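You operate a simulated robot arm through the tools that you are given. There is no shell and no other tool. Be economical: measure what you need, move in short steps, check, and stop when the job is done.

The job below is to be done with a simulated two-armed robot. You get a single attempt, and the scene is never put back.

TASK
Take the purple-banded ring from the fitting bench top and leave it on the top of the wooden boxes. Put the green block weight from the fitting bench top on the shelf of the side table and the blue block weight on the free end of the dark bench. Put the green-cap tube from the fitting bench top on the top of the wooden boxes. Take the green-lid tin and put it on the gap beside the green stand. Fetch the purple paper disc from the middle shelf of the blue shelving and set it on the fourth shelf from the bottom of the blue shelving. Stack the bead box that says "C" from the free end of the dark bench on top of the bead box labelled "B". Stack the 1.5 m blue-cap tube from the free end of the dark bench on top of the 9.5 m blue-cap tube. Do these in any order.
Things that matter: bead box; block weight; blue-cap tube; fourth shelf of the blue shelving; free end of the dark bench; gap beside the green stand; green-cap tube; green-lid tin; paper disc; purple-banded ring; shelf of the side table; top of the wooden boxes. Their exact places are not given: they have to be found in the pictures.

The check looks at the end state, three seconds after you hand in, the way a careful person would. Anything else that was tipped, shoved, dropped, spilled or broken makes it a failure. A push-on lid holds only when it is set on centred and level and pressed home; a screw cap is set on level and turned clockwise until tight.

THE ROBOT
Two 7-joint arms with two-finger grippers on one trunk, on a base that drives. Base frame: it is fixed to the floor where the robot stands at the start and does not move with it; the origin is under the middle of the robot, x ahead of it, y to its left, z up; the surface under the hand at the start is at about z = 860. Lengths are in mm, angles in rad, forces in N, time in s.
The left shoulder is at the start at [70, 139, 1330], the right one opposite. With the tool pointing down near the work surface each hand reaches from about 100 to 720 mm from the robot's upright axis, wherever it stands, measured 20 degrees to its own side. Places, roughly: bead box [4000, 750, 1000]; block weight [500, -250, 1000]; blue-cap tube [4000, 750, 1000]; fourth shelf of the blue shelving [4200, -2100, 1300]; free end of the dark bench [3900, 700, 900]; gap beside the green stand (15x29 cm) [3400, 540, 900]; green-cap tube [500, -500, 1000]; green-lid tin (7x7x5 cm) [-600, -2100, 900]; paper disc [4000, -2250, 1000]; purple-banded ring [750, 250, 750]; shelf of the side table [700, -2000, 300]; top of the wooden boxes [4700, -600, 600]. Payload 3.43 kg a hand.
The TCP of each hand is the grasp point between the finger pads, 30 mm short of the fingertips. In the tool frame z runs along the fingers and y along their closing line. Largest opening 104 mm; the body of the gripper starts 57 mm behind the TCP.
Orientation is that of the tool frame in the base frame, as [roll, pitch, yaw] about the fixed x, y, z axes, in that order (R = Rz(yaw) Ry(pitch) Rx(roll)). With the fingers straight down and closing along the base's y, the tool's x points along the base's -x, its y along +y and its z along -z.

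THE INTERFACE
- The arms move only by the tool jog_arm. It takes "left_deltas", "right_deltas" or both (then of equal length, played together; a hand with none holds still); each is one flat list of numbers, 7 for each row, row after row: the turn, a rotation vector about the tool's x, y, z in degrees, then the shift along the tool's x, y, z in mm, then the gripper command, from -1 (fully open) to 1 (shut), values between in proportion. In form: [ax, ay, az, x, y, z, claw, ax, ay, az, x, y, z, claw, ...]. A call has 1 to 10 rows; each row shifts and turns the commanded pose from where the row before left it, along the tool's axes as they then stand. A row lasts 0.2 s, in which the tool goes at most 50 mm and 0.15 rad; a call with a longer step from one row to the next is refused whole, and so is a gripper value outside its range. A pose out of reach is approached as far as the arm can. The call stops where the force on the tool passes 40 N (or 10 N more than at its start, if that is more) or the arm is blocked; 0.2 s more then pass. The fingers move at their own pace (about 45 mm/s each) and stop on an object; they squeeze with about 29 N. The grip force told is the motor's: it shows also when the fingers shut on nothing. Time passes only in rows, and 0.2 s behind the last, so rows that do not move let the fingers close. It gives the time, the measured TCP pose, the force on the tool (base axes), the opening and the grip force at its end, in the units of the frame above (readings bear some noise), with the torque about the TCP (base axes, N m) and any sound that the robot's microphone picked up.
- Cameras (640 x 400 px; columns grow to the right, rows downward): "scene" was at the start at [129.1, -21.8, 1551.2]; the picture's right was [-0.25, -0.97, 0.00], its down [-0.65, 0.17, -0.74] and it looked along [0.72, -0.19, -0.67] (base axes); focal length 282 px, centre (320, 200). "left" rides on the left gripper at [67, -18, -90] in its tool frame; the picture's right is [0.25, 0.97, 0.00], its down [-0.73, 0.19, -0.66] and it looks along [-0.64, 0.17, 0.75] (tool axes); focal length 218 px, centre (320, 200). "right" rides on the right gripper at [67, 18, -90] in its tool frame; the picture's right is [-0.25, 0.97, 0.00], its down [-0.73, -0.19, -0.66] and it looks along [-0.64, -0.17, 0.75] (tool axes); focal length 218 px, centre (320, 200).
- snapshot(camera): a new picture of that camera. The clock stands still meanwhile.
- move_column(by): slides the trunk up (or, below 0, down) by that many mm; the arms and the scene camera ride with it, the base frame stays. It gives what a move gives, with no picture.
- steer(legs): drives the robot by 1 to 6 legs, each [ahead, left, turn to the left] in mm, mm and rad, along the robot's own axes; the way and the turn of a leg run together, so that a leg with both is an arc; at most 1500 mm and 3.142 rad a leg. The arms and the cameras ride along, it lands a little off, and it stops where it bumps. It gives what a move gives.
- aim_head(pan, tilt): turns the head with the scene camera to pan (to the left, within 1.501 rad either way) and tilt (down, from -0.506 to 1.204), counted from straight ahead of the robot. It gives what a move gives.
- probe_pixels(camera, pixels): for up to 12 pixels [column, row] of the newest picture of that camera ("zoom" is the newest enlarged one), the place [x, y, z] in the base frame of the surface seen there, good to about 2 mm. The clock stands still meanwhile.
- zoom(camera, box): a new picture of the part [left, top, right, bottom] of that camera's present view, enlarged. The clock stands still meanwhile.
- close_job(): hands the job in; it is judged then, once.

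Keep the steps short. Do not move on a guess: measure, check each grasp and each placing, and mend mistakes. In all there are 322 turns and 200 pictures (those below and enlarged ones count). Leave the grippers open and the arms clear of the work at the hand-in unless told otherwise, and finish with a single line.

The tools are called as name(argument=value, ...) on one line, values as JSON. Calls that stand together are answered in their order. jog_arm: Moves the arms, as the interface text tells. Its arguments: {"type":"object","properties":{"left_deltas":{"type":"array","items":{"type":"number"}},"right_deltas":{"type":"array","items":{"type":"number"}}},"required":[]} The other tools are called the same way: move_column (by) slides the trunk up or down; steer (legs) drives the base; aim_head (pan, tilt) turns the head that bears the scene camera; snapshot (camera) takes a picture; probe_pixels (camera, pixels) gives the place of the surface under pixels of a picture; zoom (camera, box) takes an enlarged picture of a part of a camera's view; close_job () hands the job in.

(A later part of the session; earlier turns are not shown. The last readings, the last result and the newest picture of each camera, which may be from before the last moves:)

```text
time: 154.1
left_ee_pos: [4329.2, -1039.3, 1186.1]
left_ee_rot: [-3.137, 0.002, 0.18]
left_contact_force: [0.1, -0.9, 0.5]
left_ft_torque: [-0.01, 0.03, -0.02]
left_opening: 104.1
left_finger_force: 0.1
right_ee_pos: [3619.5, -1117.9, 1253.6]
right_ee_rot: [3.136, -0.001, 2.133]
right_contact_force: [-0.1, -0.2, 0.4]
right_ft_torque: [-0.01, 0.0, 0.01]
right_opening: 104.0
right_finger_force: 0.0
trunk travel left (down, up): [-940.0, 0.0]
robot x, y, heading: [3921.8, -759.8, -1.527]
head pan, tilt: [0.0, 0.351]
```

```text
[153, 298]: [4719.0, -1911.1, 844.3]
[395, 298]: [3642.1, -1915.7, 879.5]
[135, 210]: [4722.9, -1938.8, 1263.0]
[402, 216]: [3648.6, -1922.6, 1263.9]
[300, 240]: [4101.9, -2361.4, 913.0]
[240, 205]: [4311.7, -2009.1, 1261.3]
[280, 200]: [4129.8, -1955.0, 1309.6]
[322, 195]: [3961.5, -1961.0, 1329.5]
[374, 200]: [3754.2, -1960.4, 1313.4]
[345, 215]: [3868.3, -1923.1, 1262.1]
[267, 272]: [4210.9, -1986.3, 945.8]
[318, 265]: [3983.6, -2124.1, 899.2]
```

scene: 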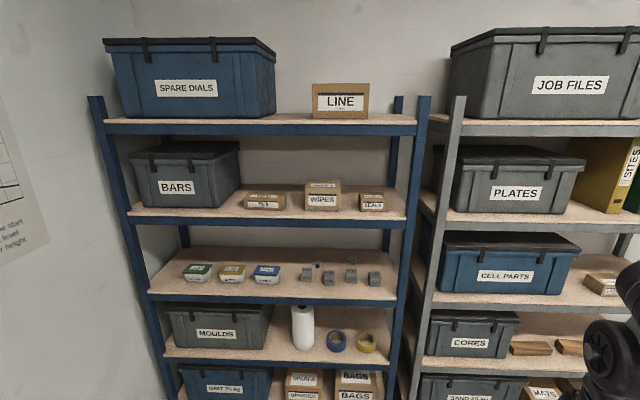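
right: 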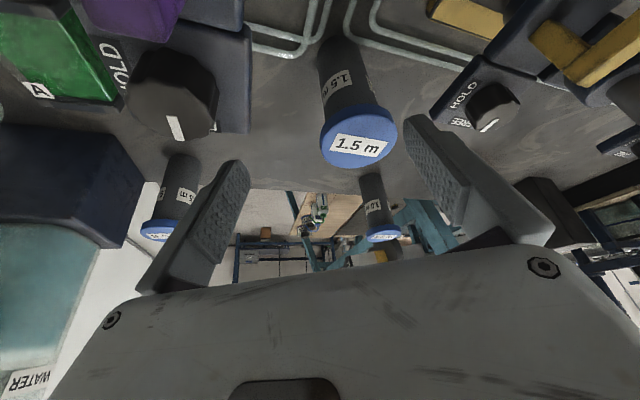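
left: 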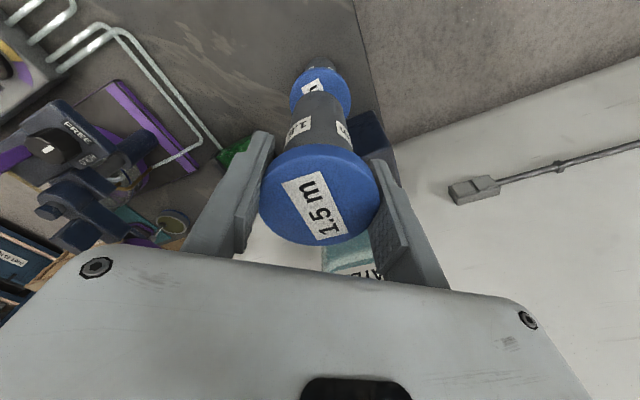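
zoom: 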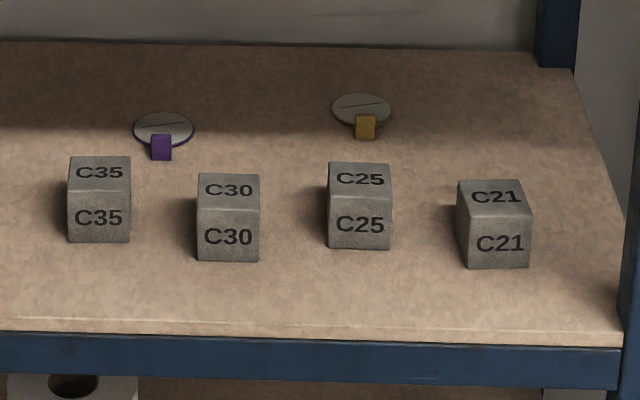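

zoom(camera="scene", box=[305, 255, 345, 280])

probe_pixels(camera="zoom", pixels=[[130, 148], [313, 145], [222, 105], [235, 190], [208, 235], [250, 235], [208, 195], [258, 195], [230, 240], [100, 270], [200, 290], [400, 320]])

```text
16.00 times, centred on (325, 268) of scene
```

zoom: 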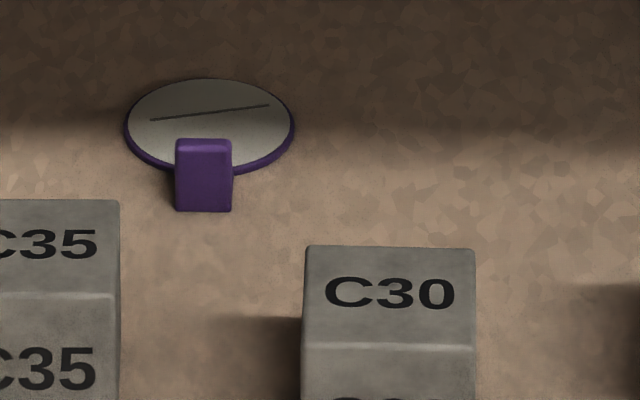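

```text
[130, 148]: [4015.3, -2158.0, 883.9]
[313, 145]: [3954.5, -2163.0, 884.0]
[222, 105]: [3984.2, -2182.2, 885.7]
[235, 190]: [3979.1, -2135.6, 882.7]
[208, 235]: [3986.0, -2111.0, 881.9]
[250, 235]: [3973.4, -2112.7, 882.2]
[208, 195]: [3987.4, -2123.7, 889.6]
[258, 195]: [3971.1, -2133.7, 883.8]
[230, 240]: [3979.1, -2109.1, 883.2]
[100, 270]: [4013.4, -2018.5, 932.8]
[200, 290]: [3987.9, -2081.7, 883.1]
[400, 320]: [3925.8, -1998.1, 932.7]
```

The purple disc lies on the middle shelf (z≈884) at ≈(3984,−2155) with its tab standing at y≈−2124, behind cubes 933 high. I will grip the tab with the left hand tilted 45°. First bring the left hand in front and turn it.

jog_arm(left_deltas=[0, 0, 0, -44.6, 20, 0, -1, 0, 0, 0, -44.6, 20, 0, -1, 0, 0, 0, -44.6, 20, 0, -1, 0, 0, 0, -44.6, 20, 0, -1, 0, 0, 0, -44.6, 20, 0, -1, 0, 0, 0, -44.6, 20, 0, -1, 0, 0, 0, -44.6, 20, 0, -1, 0, 0, 0, -44.6, 20, 0, -1])

jog_arm(left_deltas=[0, 0, -8.4, 0, 0, 0, -1, 0, 0, -8.4, 0, 0, 0, -1, 0, 0, -8.4, 0, 0, 0, -1, 0, 0, -8.4, 0, 0, 0, -1, 0, 0, -8.4, 0, 0, 0, -1, 0, 0, -8.4, 0, 0, 0, -1, 0, 0, -8.4, 0, 0, 0, -1, 0, 0, -8.4, 0, 0, 0, -1, 0, 0, -8.4, 0, 0, 0, -1, 0, 0, -5.7, 0, 0, 0, -1])

```text
time: 155.9
left_ee_pos: [4004.1, -1260.2, 1183.4]
left_ee_rot: [-3.137, 0.0, 0.177]
left_contact_force: [0.1, 0.5, 0.6]
left_ft_torque: [0.01, -0.04, 0.01]
left_opening: 104.2
left_finger_force: 0.0
right_ee_pos: [3617.1, -1117.7, 1251.3]
right_ee_rot: [3.133, 0.0, 2.133]
right_contact_force: [-0.6, -1.1, 0.9]
right_ft_torque: [0.02, -0.02, -0.03]
right_opening: 104.0
right_finger_force: 0.1
trunk travel left (down, up): [-940.0, 0.0]
robot x, y, heading: [3917.6, -759.5, -1.531]
head pan, tilt: [0.0, 0.351]
```

```text
time: 158.1
left_ee_pos: [4005.6, -1259.1, 1185.8]
left_ee_rot: [-3.139, -0.004, 1.6]
left_contact_force: [-0.3, 0.1, 0.3]
left_ft_torque: [-0.01, -0.01, 0.0]
left_opening: 104.1
left_finger_force: 0.1
right_ee_pos: [3619.4, -1118.2, 1253.0]
right_ee_rot: [3.136, 0.001, 2.132]
right_contact_force: [1.0, 0.1, -0.7]
right_ft_torque: [-0.03, 0.03, 0.0]
right_opening: 104.2
right_finger_force: 0.1
trunk travel left (down, up): [-940.0, 0.0]
robot x, y, heading: [3920.7, -760.0, -1.532]
head pan, tilt: [0.0, 0.351]
```

jog_arm(left_deltas=[0, -7.5, 0, 0, 0, 0, -0.2, 0, -7.5, 0, 0, 0, 0, -0.2, 0, -7.5, 0, 0, 0, 0, -0.2, 0, -7.5, 0, 0, 0, 0, -0.2, 0, -7.5, 0, 0, 0, 0, -0.2, 0, -7.5, 0, 0, 0, 0, -0.2], right_deltas=[0, 0, 0, 40, 0, 0, -1, 0, 0, 0, 40, 0, 0, -1, 0, 0, 0, 40, 0, 0, -1, 0, 0, 0, 40, 0, 0, -1, 0, 0, 0, 20, 0, 0, -1, 0, 0, 0, 0, 0, 0, -1])

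move_column(by=-210)

steer(legs=[[500, 0, -0.04]])

aim_head(pan=0.1, tilt=0.4)

snapshot(camera="scene")

```text
time: 159.5
left_ee_pos: [4030.9, -1333.5, 1164.6]
left_ee_rot: [-3.134, 0.783, 1.601]
left_contact_force: [0.1, -0.2, 0.4]
left_ft_torque: [0.03, 0.0, -0.02]
left_opening: 62.5
left_finger_force: 0.1
left hand out of reach, approached as far as the arm can: row 1, 2, 3, 4, 5, 6
right_ee_pos: [3502.5, -997.6, 1275.1]
right_ee_rot: [3.134, -0.002, 2.134]
right_contact_force: [0.6, -0.5, -0.6]
right_ft_torque: [0.0, 0.02, -0.03]
right_opening: 104.2
right_finger_force: 0.0
right hand out of reach, approached as far as the arm can: row 2, 3, 4
trunk travel left (down, up): [-940.0, 0.0]
robot x, y, heading: [3921.2, -760.2, -1.53]
head pan, tilt: [0.0, 0.351]
```

```text
time: 161.8
left_ee_pos: [4030.4, -1330.9, 955.2]
left_ee_rot: [-3.136, 0.783, 1.598]
left_contact_force: [0.2, -0.3, -0.1]
left_ft_torque: [0.0, 0.03, -0.01]
left_opening: 62.3
left_finger_force: 0.1
right_ee_pos: [3500.3, -996.2, 1064.0]
right_ee_rot: [3.135, 0.0, 2.132]
right_contact_force: [0.0, 0.0, 0.3]
right_ft_torque: [0.0, -0.02, -0.01]
right_opening: 103.9
right_finger_force: 0.0
trunk travel left (down, up): [-730.0, 210.0]
robot x, y, heading: [3919.4, -757.3, -1.527]
head pan, tilt: [0.0, 0.351]
```

```text
time: 164.7
left_ee_pos: [4016.4, -1843.8, 955.2]
left_ee_rot: [-3.137, 0.784, 1.557]
left_contact_force: [0.6, 0.7, 0.3]
left_ft_torque: [-0.03, 0.01, -0.02]
left_opening: 62.5
left_finger_force: 0.1
right_ee_pos: [3501.8, -1486.5, 1064.4]
right_ee_rot: [3.137, 0.001, 2.091]
right_contact_force: [1.0, -0.3, -0.2]
right_ft_torque: [0.01, -0.01, 0.03]
right_opening: 103.9
right_finger_force: 0.0
trunk travel left (down, up): [-730.0, 210.0]
robot x, y, heading: [3929.2, -1262.4, -1.57]
head pan, tilt: [0.0, 0.351]
```

```text
time: 165.4
left_ee_pos: [4017.5, -1843.2, 954.8]
left_ee_rot: [-3.136, 0.782, 1.558]
left_contact_force: [0.1, -0.4, 0.0]
left_ft_torque: [-0.01, -0.03, -0.02]
left_opening: 62.5
left_finger_force: 0.1
right_ee_pos: [3502.1, -1485.9, 1063.2]
right_ee_rot: [3.136, -0.001, 2.089]
right_contact_force: [-0.4, -0.4, 0.0]
right_ft_torque: [-0.04, -0.01, 0.0]
right_opening: 104.2
right_finger_force: 0.0
trunk travel left (down, up): [-730.0, 210.0]
robot x, y, heading: [3931.2, -1266.6, -1.574]
head pan, tilt: [0.099, 0.4]
```

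```text
123 pictures are left
```

scene: 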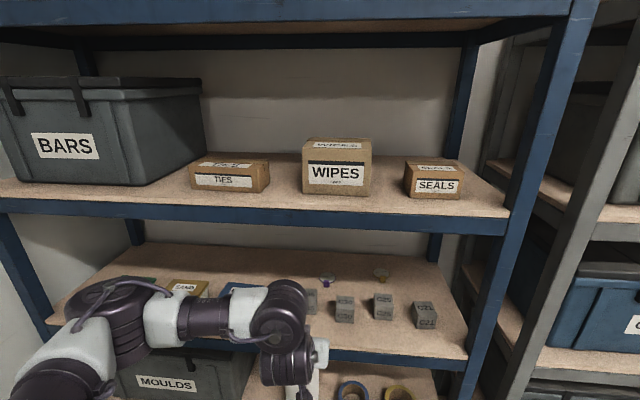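

zoom(camera="scene", box=[290, 260, 400, 325])

probe_pixels(camera="scene", pixels=[[327, 279], [327, 283], [319, 278], [335, 278], [372, 175], [405, 180], [408, 197], [370, 195], [390, 200], [390, 165], [390, 215], [400, 215]])

snapshot(camera="left")

```text
5.82 times, centred on (345, 292) of scene
```

zoom: 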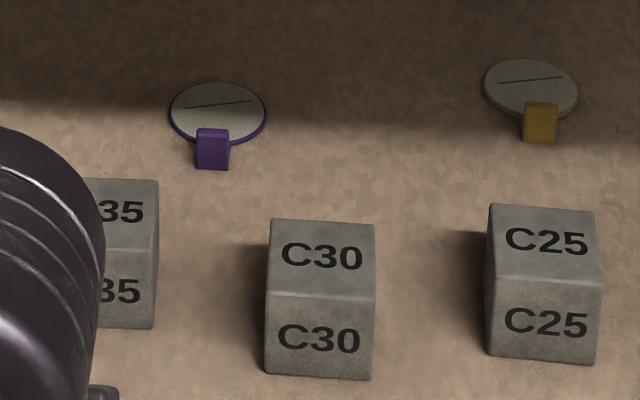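

```text
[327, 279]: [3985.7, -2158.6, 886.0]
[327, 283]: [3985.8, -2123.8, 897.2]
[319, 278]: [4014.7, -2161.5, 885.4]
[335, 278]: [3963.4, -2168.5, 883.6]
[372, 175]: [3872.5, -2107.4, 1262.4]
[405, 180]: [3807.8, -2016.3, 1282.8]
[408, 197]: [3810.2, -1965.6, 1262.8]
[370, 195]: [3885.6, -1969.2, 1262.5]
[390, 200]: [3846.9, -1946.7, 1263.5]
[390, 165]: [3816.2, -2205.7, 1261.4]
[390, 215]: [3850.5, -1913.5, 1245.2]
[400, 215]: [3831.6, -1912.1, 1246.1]
```

```text
121 pictures are left
```

left: 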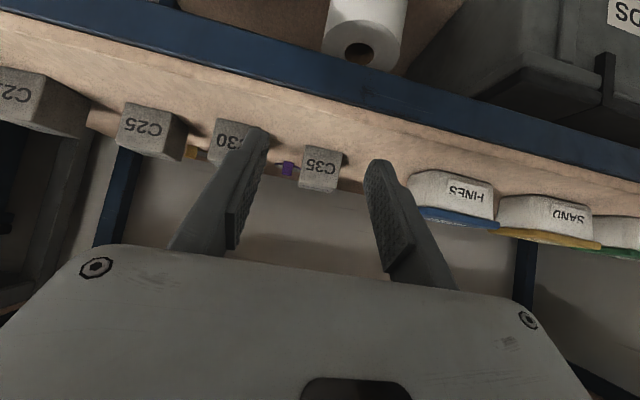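

Tab centre (3986.5,−2124), top ≈902. Raise 30, then drive in 200 with 31 mm sideways and check.

move_column(by=30)

steer(legs=[[190, -31, 0.004]])

snapshot(camera="left")

snapshot(camera="scene")

```text
time: 166.2
left_ee_pos: [4016.4, -1843.6, 984.9]
left_ee_rot: [-3.137, 0.781, 1.557]
left_contact_force: [0.4, 0.7, 0.5]
left_ft_torque: [0.01, -0.04, 0.01]
left_opening: 62.3
left_finger_force: 0.1
right_ee_pos: [3501.5, -1486.6, 1093.5]
right_ee_rot: [3.137, 0.0, 2.091]
right_contact_force: [0.5, 0.1, 0.6]
right_ft_torque: [0.0, 0.0, 0.02]
right_opening: 104.0
right_finger_force: 0.1
trunk travel left (down, up): [-760.0, 180.0]
robot x, y, heading: [3928.8, -1267.9, -1.574]
head pan, tilt: [0.099, 0.4]
```

```text
time: 167.7
left_ee_pos: [3985.6, -2032.8, 985.2]
left_ee_rot: [-3.137, 0.781, 1.557]
left_contact_force: [0.4, 0.5, -1.7]
left_ft_torque: [-0.12, -0.01, -0.01]
left_opening: 62.4
left_finger_force: 0.1
right_ee_pos: [3471.6, -1676.6, 1093.8]
right_ee_rot: [3.136, 0.0, 2.093]
right_contact_force: [-0.8, -0.6, 0.8]
right_ft_torque: [0.04, 0.01, -0.03]
right_opening: 104.1
right_finger_force: 0.0
trunk travel left (down, up): [-760.0, 180.0]
robot x, y, heading: [3901.8, -1461.1, -1.569]
head pan, tilt: [0.099, 0.4]
```

```text
120 pictures are left
```

left: 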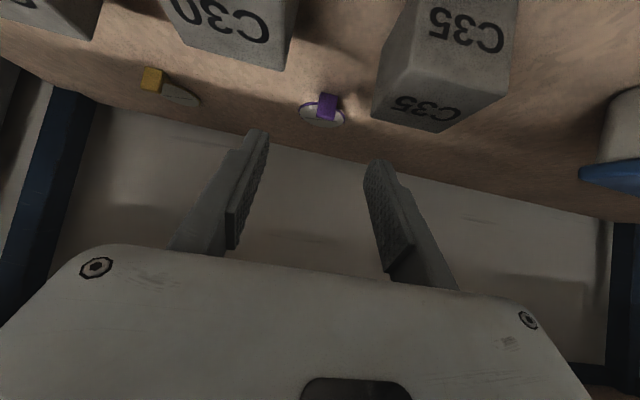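

```text
119 pictures are left
```

scene: 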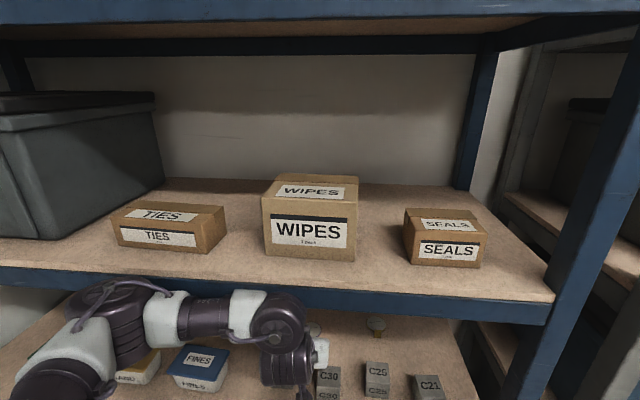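

probe_pixels(camera="scene", pixels=[[110, 290], [120, 330], [200, 310], [270, 300], [280, 340], [320, 355], [230, 295], [145, 295]])

probe_pixels(camera="left", pixels=[[328, 98], [320, 98], [336, 100], [328, 115], [310, 110], [342, 120], [326, 94], [328, 104]])

```text
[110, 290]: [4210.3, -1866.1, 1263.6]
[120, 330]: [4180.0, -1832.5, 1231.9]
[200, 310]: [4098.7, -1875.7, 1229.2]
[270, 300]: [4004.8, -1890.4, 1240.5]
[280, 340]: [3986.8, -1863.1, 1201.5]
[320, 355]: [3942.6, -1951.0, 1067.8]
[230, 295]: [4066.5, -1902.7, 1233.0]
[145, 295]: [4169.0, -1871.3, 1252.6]
```

```text
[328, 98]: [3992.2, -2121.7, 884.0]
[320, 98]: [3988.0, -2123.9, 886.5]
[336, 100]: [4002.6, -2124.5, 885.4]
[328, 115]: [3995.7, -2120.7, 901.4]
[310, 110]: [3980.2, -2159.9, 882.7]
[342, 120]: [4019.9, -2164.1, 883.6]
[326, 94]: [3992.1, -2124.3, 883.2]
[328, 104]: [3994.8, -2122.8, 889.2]
```

My forearm is at y≈−1890, z≈1235, right at the fourth shelf's edge, so I back the base off 120 and extend the arm instead.

steer(legs=[[-120, 0, 0]])

jog_arm(left_deltas=[0, 0, 0, -28, 1, 28, -0.2, 0, 0, 0, -28, 1, 28, -0.2, 0, 0, 0, -28, 1, 28, -0.2, 0, 0, 0, -14, 1, 14, -0.2, 0, 0, 0, 0, 0, 0, -0.2])

snapshot(camera="scene")

```text
time: 168.9
left_ee_pos: [3985.3, -1917.3, 983.6]
left_ee_rot: [-3.137, 0.779, 1.558]
left_contact_force: [-0.2, -0.7, 0.4]
left_ft_torque: [0.03, -0.01, 0.0]
left_opening: 62.3
left_finger_force: 0.0
right_ee_pos: [3471.0, -1561.8, 1093.5]
right_ee_rot: [3.135, 0.001, 2.095]
right_contact_force: [0.0, 0.5, 0.4]
right_ft_torque: [-0.03, -0.02, -0.01]
right_opening: 103.9
right_finger_force: 0.1
trunk travel left (down, up): [-760.0, 180.0]
robot x, y, heading: [3900.0, -1342.2, -1.567]
head pan, tilt: [0.099, 0.4]
```

```text
time: 170.2
left_ee_pos: [3988.1, -2054.8, 983.8]
left_ee_rot: [-3.136, 0.779, 1.559]
left_contact_force: [-0.3, 0.3, -0.3]
left_ft_torque: [0.02, -0.01, 0.01]
left_opening: 62.5
left_finger_force: 0.1
right_ee_pos: [3471.5, -1559.6, 1094.5]
right_ee_rot: [3.134, -0.001, 2.091]
right_contact_force: [-0.7, -0.1, 0.5]
right_ft_torque: [-0.02, -0.01, 0.0]
right_opening: 103.8
right_finger_force: 0.0
trunk travel left (down, up): [-760.0, 180.0]
robot x, y, heading: [3900.5, -1344.7, -1.574]
head pan, tilt: [0.099, 0.4]
```

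```text
118 pictures are left
```

scene: 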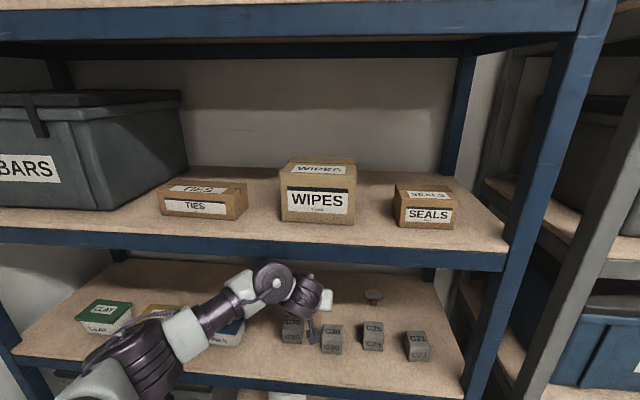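

jog_arm(left_deltas=[0, 0, 0, -15, 2, 15, -0.2, 0, 0, 0, -15, 2, 15, -0.2, 0, 0, 0, 0, 0, 0, -0.2])

snapshot(camera="left")

zoom(camera="left", box=[240, 60, 400, 180])

```text
time: 170.9
left_ee_pos: [3990.5, -2097.5, 982.8]
left_ee_rot: [-3.135, 0.782, 1.561]
left_contact_force: [-0.7, -0.6, 0.6]
left_ft_torque: [0.03, -0.02, -0.01]
left_opening: 62.3
left_finger_force: 0.2
right_ee_pos: [3471.2, -1560.0, 1094.6]
right_ee_rot: [3.136, 0.0, 2.092]
right_contact_force: [-0.2, -0.6, 0.3]
right_ft_torque: [-0.03, 0.0, -0.04]
right_opening: 103.9
right_finger_force: 0.0
trunk travel left (down, up): [-760.0, 180.0]
robot x, y, heading: [3900.5, -1340.3, -1.57]
head pan, tilt: [0.099, 0.4]
```

```text
117 pictures are left
```

left: 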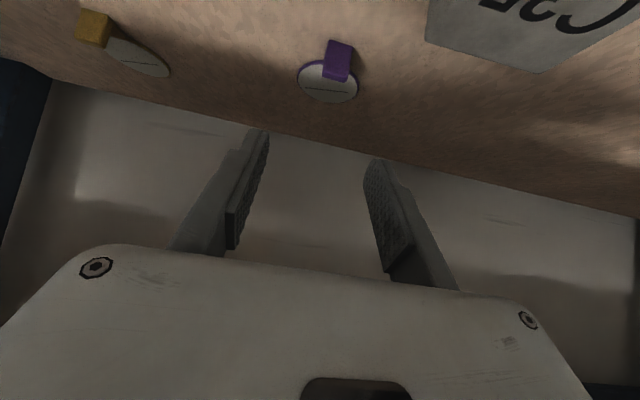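

```text
3.33 times, centred on (320, 120) of left
```

zoom: 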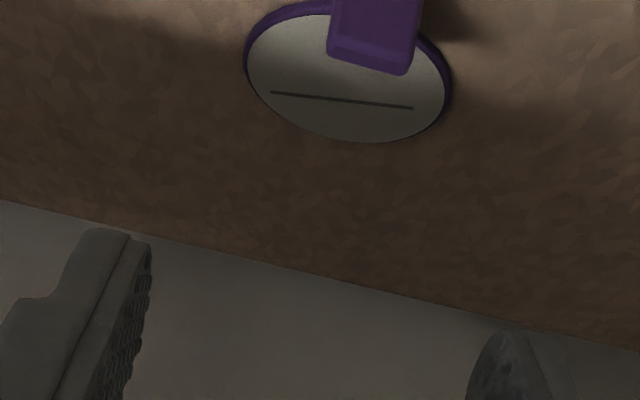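

probe_pixels(camera="left", pixels=[[325, 76], [346, 80], [336, 77], [336, 60], [328, 60], [348, 60], [328, 88], [300, 80], [355, 92], [338, 43], [326, 101], [330, 45]])

```text
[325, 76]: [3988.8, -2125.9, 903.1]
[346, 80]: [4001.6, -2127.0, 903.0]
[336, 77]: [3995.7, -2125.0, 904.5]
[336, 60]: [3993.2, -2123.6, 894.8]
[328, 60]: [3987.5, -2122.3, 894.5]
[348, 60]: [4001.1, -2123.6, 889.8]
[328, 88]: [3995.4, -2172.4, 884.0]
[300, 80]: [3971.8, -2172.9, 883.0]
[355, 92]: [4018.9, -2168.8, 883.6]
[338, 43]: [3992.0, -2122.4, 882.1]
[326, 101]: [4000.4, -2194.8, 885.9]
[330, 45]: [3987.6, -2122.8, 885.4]
```

Tab: x 3987–4002, front y −2123, top 904. Lower to (3994.5,−2104,919).

jog_arm(left_deltas=[0, 0, 0, 13.5, 4, 16.6, -0.2, 0, 0, 0, 13.5, 0, 16.6, -0.2, 0, 0, 0, 13.5, 0, 16.6, -0.2, 0, 0, 0, 0, 0, 0, -0.2])

snapshot(camera="left")

```text
time: 171.9
left_ee_pos: [3993.9, -2104.2, 920.4]
left_ee_rot: [-3.137, 0.784, 1.557]
left_contact_force: [-0.7, -0.7, 0.5]
left_ft_torque: [0.01, -0.03, 0.02]
left_opening: 62.2
left_finger_force: 0.0
right_ee_pos: [3471.5, -1559.1, 1094.6]
right_ee_rot: [3.136, 0.001, 2.093]
right_contact_force: [-0.1, -1.0, 0.4]
right_ft_torque: [-0.01, 0.01, 0.0]
right_opening: 104.2
right_finger_force: 0.0
trunk travel left (down, up): [-760.0, 180.0]
robot x, y, heading: [3896.6, -1338.3, -1.57]
head pan, tilt: [0.099, 0.4]
```

```text
115 pictures are left
```

left: 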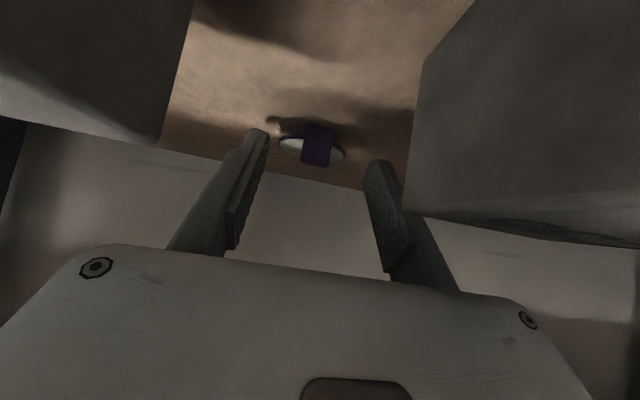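

Tab lies between the fingertips. Close gently.

jog_arm(left_deltas=[0, 0, 0, 0, 0, 0, 0.3, 0, 0, 0, 0, 0, 0, 0.6, 0, 0, 0, 0, 0, 0, 1, 0, 0, 0, 0, 0, 0, 1, 0, 0, 0, 0, 0, 0, 1])

snapshot(camera="left")

```text
time: 173.2
left_ee_pos: [3995.5, -2104.3, 919.7]
left_ee_rot: [-3.137, 0.78, 1.559]
left_contact_force: [-0.2, 0.2, -0.6]
left_ft_torque: [-0.01, -0.01, 0.0]
left_opening: 0.1
left_finger_force: 28.5
right_ee_pos: [3470.4, -1561.3, 1094.6]
right_ee_rot: [3.136, 0.001, 2.092]
right_contact_force: [-0.4, 1.0, 0.6]
right_ft_torque: [0.0, 0.01, -0.01]
right_opening: 104.3
right_finger_force: 0.1
trunk travel left (down, up): [-760.0, 180.0]
robot x, y, heading: [3903.3, -1342.8, -1.571]
head pan, tilt: [0.099, 0.4]
```

```text
114 pictures are left
```

left: 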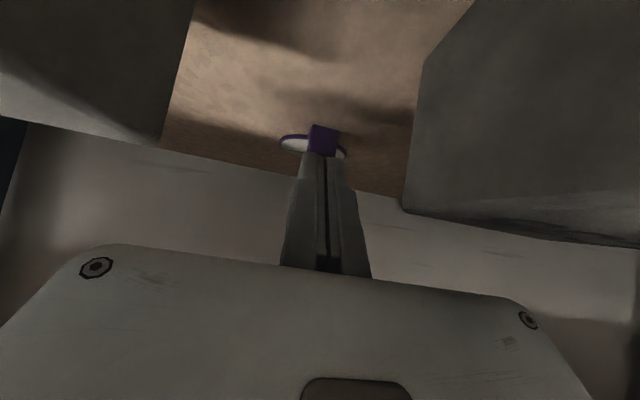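

probe_pixels(camera="left", pixels=[[325, 160], [318, 160], [335, 165], [322, 140], [322, 128], [322, 150], [300, 145], [410, 150], [185, 80], [170, 130], [430, 60], [410, 200]])

```text
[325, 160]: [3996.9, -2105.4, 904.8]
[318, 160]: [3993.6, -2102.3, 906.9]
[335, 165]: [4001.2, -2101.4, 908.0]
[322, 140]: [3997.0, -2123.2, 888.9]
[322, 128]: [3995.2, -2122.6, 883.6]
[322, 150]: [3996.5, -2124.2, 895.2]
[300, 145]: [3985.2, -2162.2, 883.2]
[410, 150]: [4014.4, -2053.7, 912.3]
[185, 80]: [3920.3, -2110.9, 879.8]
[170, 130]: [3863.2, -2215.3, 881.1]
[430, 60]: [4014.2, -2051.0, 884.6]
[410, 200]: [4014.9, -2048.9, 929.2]
```

The fingers closed just short of the tab (tips ≈ y −2115, tab −2123). Open, go 16 mm further in, close again.

jog_arm(left_deltas=[0, 0, 0, 0, 0, 0, -0.1, 0, 0, 0, 0, 0, 0, -0.1, 0, 0, 0, 0, 0, 0, -0.1, 0, 0, 0, -11.3, 0, 11.3, -0.1, 0, 0, 0, 1.5, 0, 1.5, -0.1, 0, 0, 0, 0, 0, 0, -0.1, 0, 0, 0, 0, 0, 0, 0.5, 0, 0, 0, 0, 0, 0, 1, 0, 0, 0, 0, 0, 0, 1, 0, 0, 0, 0, 0, 0, 1])

snapshot(camera="left")

```text
time: 175.3
left_ee_pos: [3992.8, -2119.9, 918.1]
left_ee_rot: [-3.136, 0.782, 1.56]
left_contact_force: [-0.4, -0.6, 0.2]
left_ft_torque: [-0.03, 0.01, 0.03]
left_opening: 16.5
left_finger_force: 29.1
right_ee_pos: [3470.5, -1560.5, 1094.4]
right_ee_rot: [3.136, 0.001, 2.093]
right_contact_force: [-0.1, -1.2, -0.1]
right_ft_torque: [-0.02, 0.02, 0.01]
right_opening: 103.7
right_finger_force: 0.0
trunk travel left (down, up): [-760.0, 180.0]
robot x, y, heading: [3902.0, -1342.0, -1.575]
head pan, tilt: [0.099, 0.4]
```

```text
113 pictures are left
```

left: 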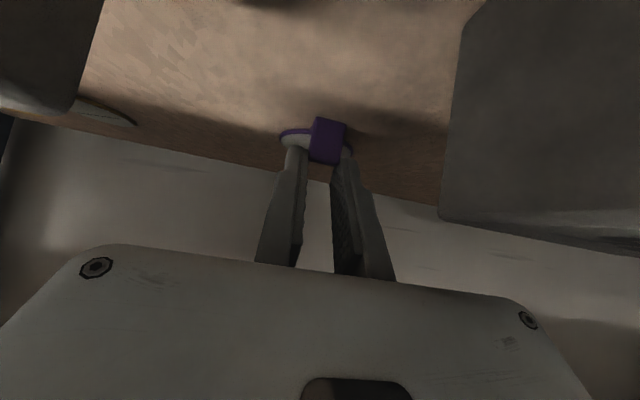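

Gripped at 16.5 mm. Lift 70 straight up.

jog_arm(left_deltas=[0, 0, 0, -7, 0, -7, 1, 0, 0, 0, -14, 0, -14, 1, 0, 0, 0, -14, 0, -14, 1, 0, 0, 0, -14, 0, -14, 1, 0, 0, 0, 0, 0, 0, 1])

snapshot(camera="left")

zoom(camera="scene", box=[240, 240, 420, 370])

```text
time: 176.6
left_ee_pos: [3995.9, -2121.0, 987.2]
left_ee_rot: [-3.137, 0.779, 1.558]
left_contact_force: [0.0, 0.2, 0.2]
left_ft_torque: [0.01, 0.01, -0.02]
left_opening: 16.4
left_finger_force: 28.8
right_ee_pos: [3470.5, -1560.4, 1094.2]
right_ee_rot: [3.137, 0.0, 2.091]
right_contact_force: [0.0, -0.2, 0.4]
right_ft_torque: [0.0, -0.01, -0.03]
right_opening: 104.1
right_finger_force: 0.1
trunk travel left (down, up): [-760.0, 180.0]
robot x, y, heading: [3898.5, -1340.0, -1.573]
head pan, tilt: [0.099, 0.4]
```

```text
112 pictures are left
```

left: 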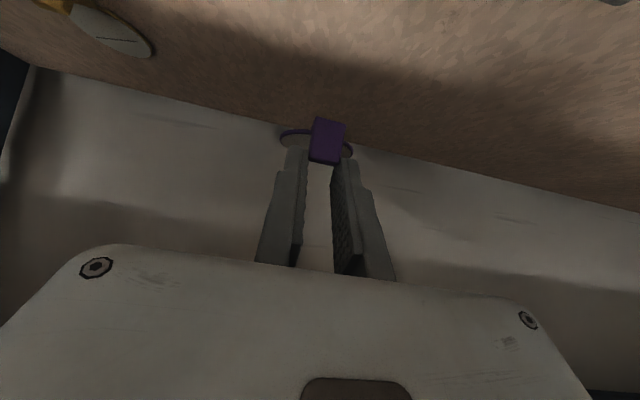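

```text
3.08 times, centred on (330, 305) of scene
```

zoom: 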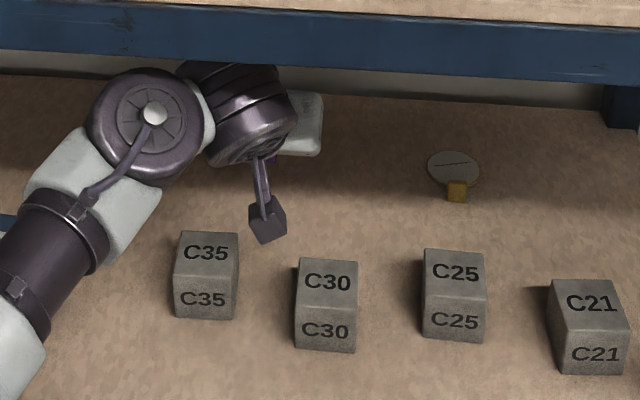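

Disc held. Pull the arm out, then back the base away from the shelf.

jog_arm(left_deltas=[0, 0, 0, 28, 0, -28, 1, 0, 0, 0, 28, 0, -28, 1, 0, 0, 0, 28, 0, -28, 1, 0, 0, 0, 28, 0, -28, 1, 0, 0, 0, 28, 0, -28, 1])

steer(legs=[[-200, 0, 0]])

snapshot(camera="scene")

```text
time: 177.8
left_ee_pos: [3998.4, -1921.8, 989.0]
left_ee_rot: [-3.133, 0.782, 1.562]
left_contact_force: [0.8, 0.7, -1.1]
left_ft_torque: [-0.01, 0.0, 0.02]
left_opening: 16.5
left_finger_force: 28.9
right_ee_pos: [3472.2, -1560.9, 1095.1]
right_ee_rot: [3.136, 0.002, 2.093]
right_contact_force: [0.0, 0.2, 0.5]
right_ft_torque: [-0.01, -0.01, 0.01]
right_opening: 103.9
right_finger_force: 0.2
trunk travel left (down, up): [-760.0, 180.0]
robot x, y, heading: [3901.0, -1340.5, -1.566]
head pan, tilt: [0.099, 0.4]
```

```text
time: 179.3
left_ee_pos: [3997.5, -1724.4, 988.3]
left_ee_rot: [-3.135, 0.781, 1.558]
left_contact_force: [-1.3, 0.0, 0.0]
left_ft_torque: [0.04, -0.02, 0.01]
left_opening: 16.5
left_finger_force: 28.7
right_ee_pos: [3469.7, -1361.5, 1095.2]
right_ee_rot: [3.135, 0.0, 2.092]
right_contact_force: [0.8, -0.2, -0.3]
right_ft_torque: [0.0, 0.0, -0.04]
right_opening: 104.2
right_finger_force: 0.0
trunk travel left (down, up): [-760.0, 180.0]
robot x, y, heading: [3900.8, -1141.4, -1.568]
head pan, tilt: [0.099, 0.4]
```

```text
110 pictures are left
```

scene: 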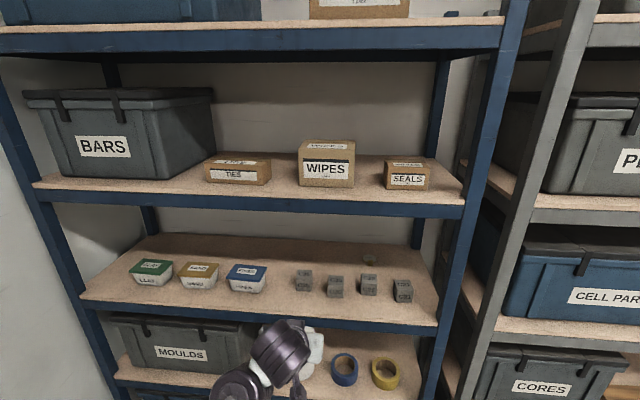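

move_column(by=180)

aim_head(pan=0.0, tilt=0.35)

zoom(camera="scene", box=[180, 150, 420, 300])

```text
time: 181.3
left_ee_pos: [3996.9, -1723.2, 1168.5]
left_ee_rot: [-3.136, 0.781, 1.558]
left_contact_force: [0.3, -0.5, -0.4]
left_ft_torque: [0.01, -0.03, 0.02]
left_opening: 16.4
left_finger_force: 29.1
right_ee_pos: [3470.7, -1361.4, 1273.5]
right_ee_rot: [3.136, 0.001, 2.092]
right_contact_force: [-0.5, 0.0, -0.7]
right_ft_torque: [0.0, 0.0, 0.02]
right_opening: 103.8
right_finger_force: 0.1
trunk travel left (down, up): [-940.0, 0.0]
robot x, y, heading: [3900.9, -1141.2, -1.567]
head pan, tilt: [0.099, 0.4]
```

```text
time: 182.0
left_ee_pos: [3997.1, -1722.8, 1167.8]
left_ee_rot: [-3.137, 0.781, 1.559]
left_contact_force: [0.5, 0.1, -0.2]
left_ft_torque: [0.02, -0.04, -0.03]
left_opening: 16.4
left_finger_force: 29.1
right_ee_pos: [3469.3, -1361.0, 1274.9]
right_ee_rot: [3.137, 0.0, 2.092]
right_contact_force: [0.8, -0.5, 0.5]
right_ft_torque: [-0.03, 0.0, 0.0]
right_opening: 103.7
right_finger_force: 0.1
trunk travel left (down, up): [-940.0, 0.0]
robot x, y, heading: [3898.1, -1140.3, -1.57]
head pan, tilt: [0.0, 0.351]
```

```text
2.67 times, centred on (300, 225) of scene
```

zoom: 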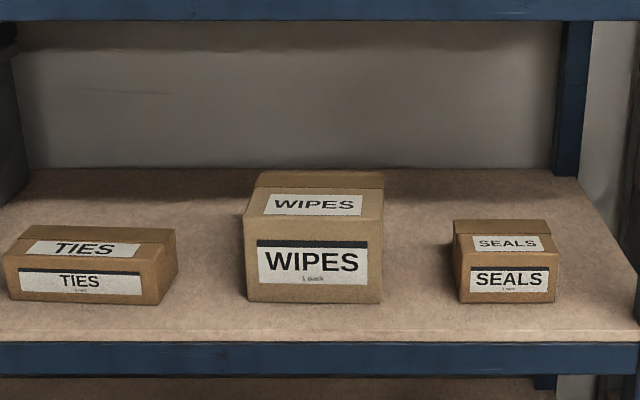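

probe_pixels(camera="zoom", pixels=[[380, 290], [380, 240], [462, 290], [458, 240], [420, 310], [420, 250], [382, 190], [455, 225], [250, 290], [550, 290], [550, 225], [420, 330]])

```text
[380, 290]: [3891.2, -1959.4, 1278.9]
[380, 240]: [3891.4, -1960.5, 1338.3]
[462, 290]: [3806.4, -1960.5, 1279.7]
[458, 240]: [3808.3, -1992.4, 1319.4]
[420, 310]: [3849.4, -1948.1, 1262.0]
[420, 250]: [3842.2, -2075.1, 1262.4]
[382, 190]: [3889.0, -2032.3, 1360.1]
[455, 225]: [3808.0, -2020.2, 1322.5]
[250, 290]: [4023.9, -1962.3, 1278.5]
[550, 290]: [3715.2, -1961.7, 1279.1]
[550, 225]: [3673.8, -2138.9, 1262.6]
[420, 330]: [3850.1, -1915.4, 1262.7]
```

The free gap on the fourth shelf is x 3808–3890. Raise the arm 165 and shift the base 148 to the right (−x).

jog_arm(left_deltas=[0, 0, 0, -29.2, 0, -29.2, 1, 0, 0, 0, -29.2, 0, -29.2, 1, 0, 0, 0, -29.2, 0, -29.2, 1, 0, 0, 0, -29.2, 0, -29.2, 1, 0, 0, 0, 0, 0, 0, 1])

steer(legs=[[0, -148, 0]])

snapshot(camera="scene")

```text
time: 183.2
left_ee_pos: [3997.9, -1724.3, 1313.9]
left_ee_rot: [-3.135, 0.784, 1.559]
left_contact_force: [-0.5, 0.3, -0.6]
left_ft_torque: [-0.01, 0.04, 0.01]
left_opening: 16.4
left_finger_force: 28.9
left hand out of reach, approached as far as the arm can: row 4
right_ee_pos: [3470.3, -1361.8, 1274.2]
right_ee_rot: [3.136, 0.0, 2.093]
right_contact_force: [-0.2, -0.2, 0.7]
right_ft_torque: [-0.01, 0.02, 0.03]
right_opening: 104.0
right_finger_force: 0.0
trunk travel left (down, up): [-940.0, 0.0]
robot x, y, heading: [3901.3, -1143.2, -1.566]
head pan, tilt: [0.0, 0.351]
```

```text
time: 184.6
left_ee_pos: [3854.0, -1723.1, 1314.6]
left_ee_rot: [-3.131, 0.784, 1.564]
left_contact_force: [0.3, -0.6, 0.0]
left_ft_torque: [0.02, 0.01, 0.0]
left_opening: 16.6
left_finger_force: 28.9
right_ee_pos: [3326.0, -1361.8, 1275.3]
right_ee_rot: [3.137, 0.0, 2.092]
right_contact_force: [0.8, 0.5, 0.1]
right_ft_torque: [-0.01, 0.02, -0.05]
right_opening: 103.6
right_finger_force: 0.0
trunk travel left (down, up): [-940.0, 0.0]
robot x, y, heading: [3751.3, -1140.4, -1.573]
head pan, tilt: [0.0, 0.351]
```

```text
108 pictures are left
```

scene: 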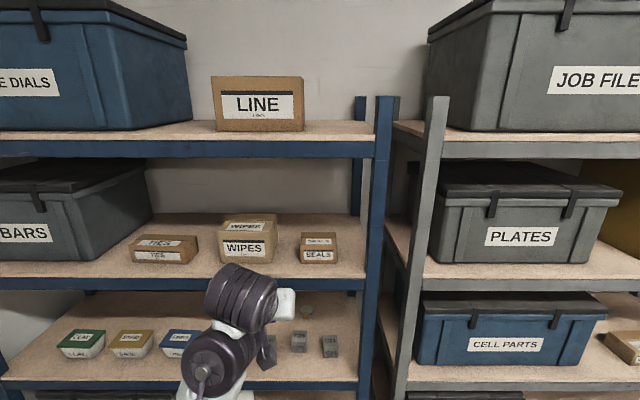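

Disc underside is 16 mm above shelf level. Drive in 150, check, then the rest.

steer(legs=[[165, -5, 0.005]])

snapshot(camera="left")

zoom(camera="scene", box=[180, 180, 400, 320])

```text
time: 186.0
left_ee_pos: [3849.8, -1883.2, 1316.6]
left_ee_rot: [-3.137, 0.788, 1.562]
left_contact_force: [0.2, -0.3, 0.0]
left_ft_torque: [-0.05, 0.03, 0.03]
left_opening: 16.6
left_finger_force: 28.6
right_ee_pos: [3320.2, -1524.1, 1275.7]
right_ee_rot: [3.138, 0.003, 2.099]
right_contact_force: [0.8, 0.1, 0.9]
right_ft_torque: [-0.01, -0.04, 0.0]
right_opening: 103.8
right_finger_force: 0.1
trunk travel left (down, up): [-940.0, 0.0]
robot x, y, heading: [3746.4, -1301.7, -1.567]
head pan, tilt: [0.0, 0.351]
```

```text
107 pictures are left
```

left: 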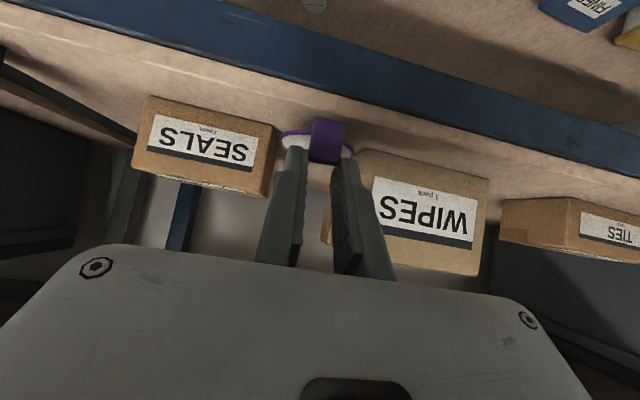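

```text
2.86 times, centred on (290, 250) of scene
```

zoom: 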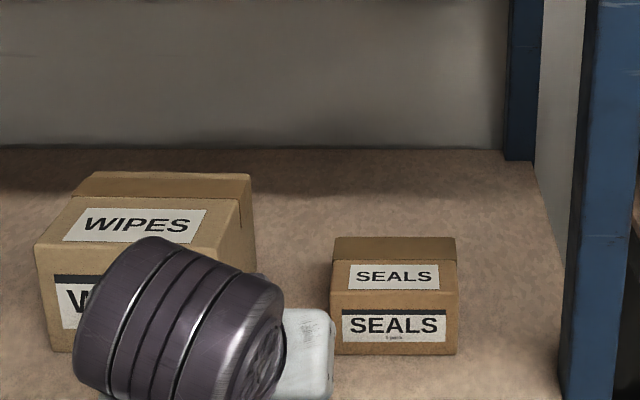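

probe_pixels(camera="left", pixels=[[272, 150], [276, 128], [365, 185], [362, 158], [283, 138], [350, 152], [327, 120], [325, 100], [240, 85], [330, 160]])

```text
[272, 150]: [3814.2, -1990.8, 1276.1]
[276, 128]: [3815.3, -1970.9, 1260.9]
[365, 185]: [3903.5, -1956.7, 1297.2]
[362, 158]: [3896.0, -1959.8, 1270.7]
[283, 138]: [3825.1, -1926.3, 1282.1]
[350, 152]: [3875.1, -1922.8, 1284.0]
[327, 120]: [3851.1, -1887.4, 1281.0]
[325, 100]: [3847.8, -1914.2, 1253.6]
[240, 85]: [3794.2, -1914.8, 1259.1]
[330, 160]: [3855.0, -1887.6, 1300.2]
```

steer(legs=[[52, 5, 0]])

snapshot(camera="left")

```text
time: 187.0
left_ee_pos: [3852.0, -1928.5, 1319.1]
left_ee_rot: [-3.136, 0.792, 1.562]
left_contact_force: [-0.4, 0.1, -0.4]
left_ft_torque: [-0.07, -0.03, 0.02]
left_opening: 16.3
left_finger_force: 29.5
right_ee_pos: [3323.0, -1569.0, 1276.3]
right_ee_rot: [3.141, 0.009, 2.094]
right_contact_force: [0.0, 1.0, 0.5]
right_ft_torque: [-0.08, -0.01, 0.0]
right_opening: 104.1
right_finger_force: 0.0
trunk travel left (down, up): [-940.0, 0.0]
robot x, y, heading: [3756.2, -1360.6, -1.565]
head pan, tilt: [0.0, 0.351]
```

```text
105 pictures are left
```

left: 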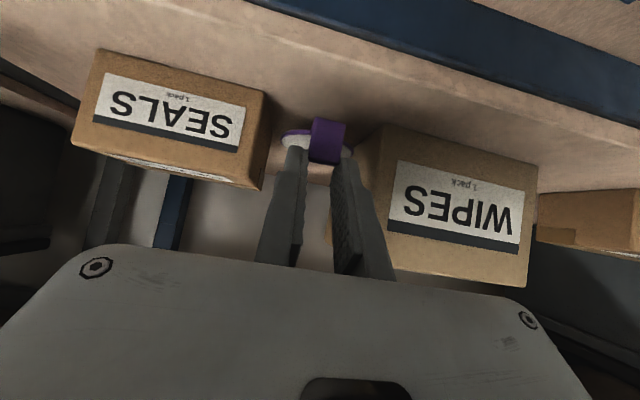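

jog_arm(left_deltas=[0, 0, 0, 0, 0, 0, 1, 0, 0, 0, 0, 0, 0, 1])

probe_pixels(camera="left", pixels=[[265, 150], [362, 175], [284, 138], [350, 152], [327, 122], [325, 105]])

```text
time: 187.6
left_ee_pos: [3853.7, -1934.8, 1315.6]
left_ee_rot: [-3.135, 0.788, 1.56]
left_contact_force: [-0.6, 0.5, 0.4]
left_ft_torque: [0.02, -0.01, -0.01]
left_opening: 16.2
left_finger_force: 29.0
right_ee_pos: [3324.4, -1575.4, 1275.4]
right_ee_rot: [3.137, 0.004, 2.096]
right_contact_force: [0.1, 0.6, 0.7]
right_ft_torque: [-0.04, 0.02, -0.02]
right_opening: 104.2
right_finger_force: 0.0
trunk travel left (down, up): [-940.0, 0.0]
robot x, y, heading: [3749.4, -1358.5, -1.569]
head pan, tilt: [0.0, 0.351]
```

```text
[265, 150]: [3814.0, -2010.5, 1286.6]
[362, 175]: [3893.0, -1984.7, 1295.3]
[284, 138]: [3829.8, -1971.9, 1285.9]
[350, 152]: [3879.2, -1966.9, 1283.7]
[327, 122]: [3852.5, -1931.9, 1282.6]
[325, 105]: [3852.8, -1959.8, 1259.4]
```

Centred in the gap. Lower 14 mm by the trunk, then by small steps.

move_column(by=-14)

jog_arm(left_deltas=[0, 0, 0, 0.7, 0, 0.7, 1, 0, 0, 0, 0.7, 0, 0.7, 1, 0, 0, 0, 0, 0, 0, 1])

```text
time: 188.2
left_ee_pos: [3853.3, -1937.5, 1300.2]
left_ee_rot: [-3.136, 0.783, 1.56]
left_contact_force: [-0.3, 0.0, -0.5]
left_ft_torque: [0.0, 0.03, -0.02]
left_opening: 16.3
left_finger_force: 28.8
right_ee_pos: [3324.1, -1577.7, 1260.0]
right_ee_rot: [3.135, 0.003, 2.096]
right_contact_force: [0.4, 0.4, 0.1]
right_ft_torque: [0.01, -0.01, 0.0]
right_opening: 103.8
right_finger_force: 0.1
trunk travel left (down, up): [-926.0, 14.0]
robot x, y, heading: [3756.2, -1359.4, -1.568]
head pan, tilt: [0.0, 0.351]
```

```text
time: 189.0
left_ee_pos: [3853.3, -1938.2, 1299.2]
left_ee_rot: [-3.137, 0.783, 1.561]
left_contact_force: [-0.3, 0.5, 0.0]
left_ft_torque: [-0.02, -0.02, -0.02]
left_opening: 16.3
left_finger_force: 28.3
right_ee_pos: [3324.6, -1576.5, 1261.1]
right_ee_rot: [3.137, 0.0, 2.096]
right_contact_force: [-0.2, -0.7, -1.0]
right_ft_torque: [0.0, -0.03, 0.0]
right_opening: 103.9
right_finger_force: 0.1
trunk travel left (down, up): [-926.0, 14.0]
robot x, y, heading: [3751.0, -1352.1, -1.564]
head pan, tilt: [0.0, 0.351]
```

jog_arm(left_deltas=[0, 0, 0, 0.7, 0, 0.7, 1, 0, 0, 0, 0.7, 0, 0.7, 1, 0, 0, 0, 0, 0, 0, 1])

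snapshot(camera="left")

```text
time: 189.8
left_ee_pos: [3853.2, -1938.7, 1297.9]
left_ee_rot: [-3.134, 0.787, 1.562]
left_contact_force: [-0.1, -4.3, 10.1]
left_ft_torque: [-0.16, -0.09, 0.01]
left_opening: 16.4
left_finger_force: 29.5
right_ee_pos: [3325.2, -1577.0, 1260.3]
right_ee_rot: [3.137, -0.001, 2.097]
right_contact_force: [0.8, 0.6, -0.2]
right_ft_torque: [0.02, -0.01, -0.01]
right_opening: 104.2
right_finger_force: 0.1
trunk travel left (down, up): [-926.0, 14.0]
robot x, y, heading: [3755.8, -1356.5, -1.565]
head pan, tilt: [0.0, 0.351]
```

```text
104 pictures are left
```

left: 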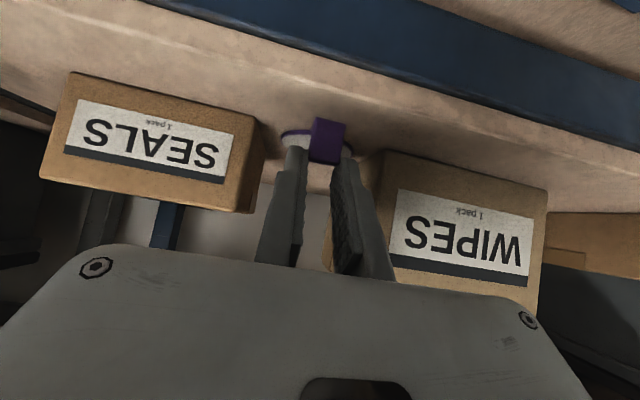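

Contact (10 N). Open a little, retreat along the finger axis, and back out.

jog_arm(left_deltas=[0, 0, 0, 0, 0, 0, 0.5, 0, 0, 0, 0, 0, 0, 0.3, 0, 0, 0, 0, 0, 0, 0.3, 0, 0, 0, 0, 0, -15, 0.3, 0, 0, 0, 0, 0, -20, 0.3, 0, 0, 0, 15, 0, -30, 0.3, 0, 0, 0, 25, 0, -30, 0.3])

steer(legs=[[-250, 0, 0]])

snapshot(camera="scene")

zoom(camera="scene", box=[220, 180, 400, 300])

```text
time: 191.4
left_ee_pos: [3856.7, -1930.3, 1291.0]
left_ee_rot: [-3.136, 0.783, 1.563]
left_contact_force: [-0.4, 0.1, 0.4]
left_ft_torque: [0.0, 0.04, -0.03]
left_opening: 36.3
left_finger_force: 0.1
left hand out of reach, approached as far as the arm can: row 4, 5, 6, 7
right_ee_pos: [3325.5, -1579.1, 1261.0]
right_ee_rot: [3.137, 0.0, 2.097]
right_contact_force: [-0.5, -0.4, 0.6]
right_ft_torque: [0.01, -0.01, 0.01]
right_opening: 104.0
right_finger_force: 0.1
trunk travel left (down, up): [-926.0, 14.0]
robot x, y, heading: [3754.3, -1357.0, -1.563]
head pan, tilt: [0.0, 0.351]
```

```text
time: 193.2
left_ee_pos: [3858.1, -1683.3, 1288.6]
left_ee_rot: [-3.139, 0.779, 1.567]
left_contact_force: [-0.4, -0.7, 0.3]
left_ft_torque: [0.01, 0.0, -0.01]
left_opening: 36.4
left_finger_force: 0.0
right_ee_pos: [3324.6, -1335.3, 1260.1]
right_ee_rot: [3.134, -0.002, 2.102]
right_contact_force: [0.1, -1.0, 0.0]
right_ft_torque: [0.02, 0.02, 0.0]
right_opening: 104.1
right_finger_force: 0.0
trunk travel left (down, up): [-926.0, 14.0]
robot x, y, heading: [3752.2, -1107.1, -1.559]
head pan, tilt: [0.0, 0.351]
```

```text
103 pictures are left
```

scene: 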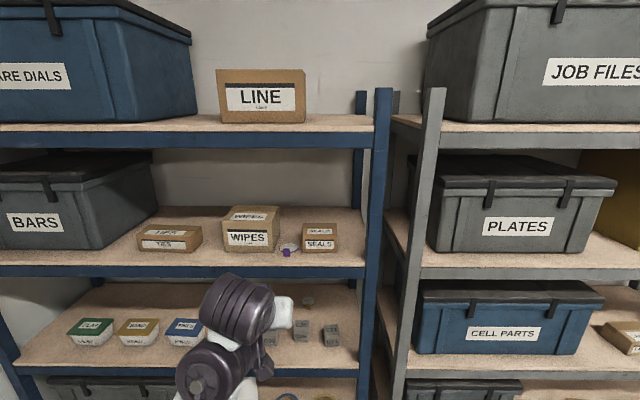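

```text
3.33 times, centred on (310, 240) of scene
```

zoom: 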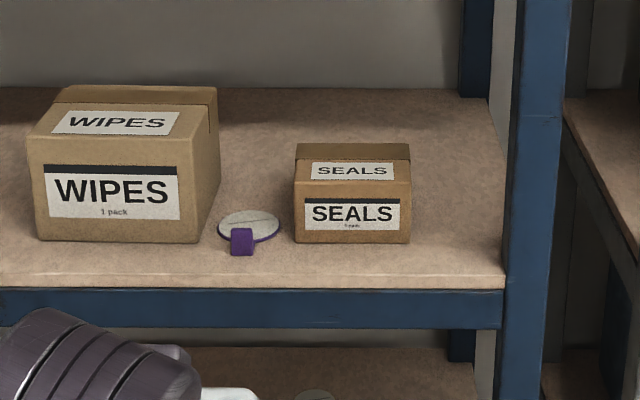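

The disc lies flat on the fourth shelf. Next the weights: strafe back to the side table and look at its shelf.

steer(legs=[[0, -1500, 0], [0, -1500, -0.01]])

aim_head(pan=-0.35, tilt=0.6)

snapshot(camera="scene")

```text
time: 207.7
left_ee_pos: [838.8, -1671.8, 1290.1]
left_ee_rot: [-3.135, 0.784, 1.544]
left_contact_force: [0.4, -0.7, 0.0]
left_ft_torque: [0.0, 0.03, 0.02]
left_opening: 36.4
left_finger_force: 0.0
right_ee_pos: [313.0, -1310.1, 1260.0]
right_ee_rot: [3.135, 0.0, 2.078]
right_contact_force: [0.4, -1.6, -0.1]
right_ft_torque: [-0.05, 0.01, 0.0]
right_opening: 103.8
right_finger_force: 0.1
trunk travel left (down, up): [-926.0, 14.0]
robot x, y, heading: [749.5, -1102.4, -1.584]
head pan, tilt: [0.0, 0.351]
```

```text
time: 208.5
left_ee_pos: [838.2, -1671.4, 1291.4]
left_ee_rot: [-3.137, 0.784, 1.542]
left_contact_force: [0.1, 0.2, 0.7]
left_ft_torque: [0.01, 0.01, 0.0]
left_opening: 36.4
left_finger_force: 0.1
right_ee_pos: [313.1, -1310.7, 1261.3]
right_ee_rot: [3.136, -0.001, 2.077]
right_contact_force: [-0.4, 0.1, -0.1]
right_ft_torque: [-0.01, 0.01, 0.0]
right_opening: 104.1
right_finger_force: 0.0
trunk travel left (down, up): [-926.0, 14.0]
robot x, y, heading: [747.4, -1093.6, -1.583]
head pan, tilt: [-0.351, 0.6]
```

```text
101 pictures are left
```

scene: 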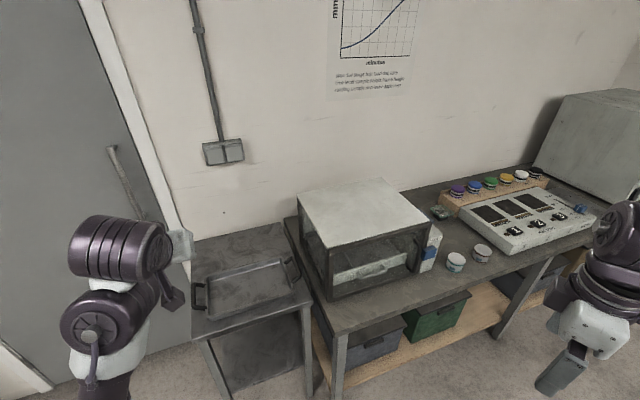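

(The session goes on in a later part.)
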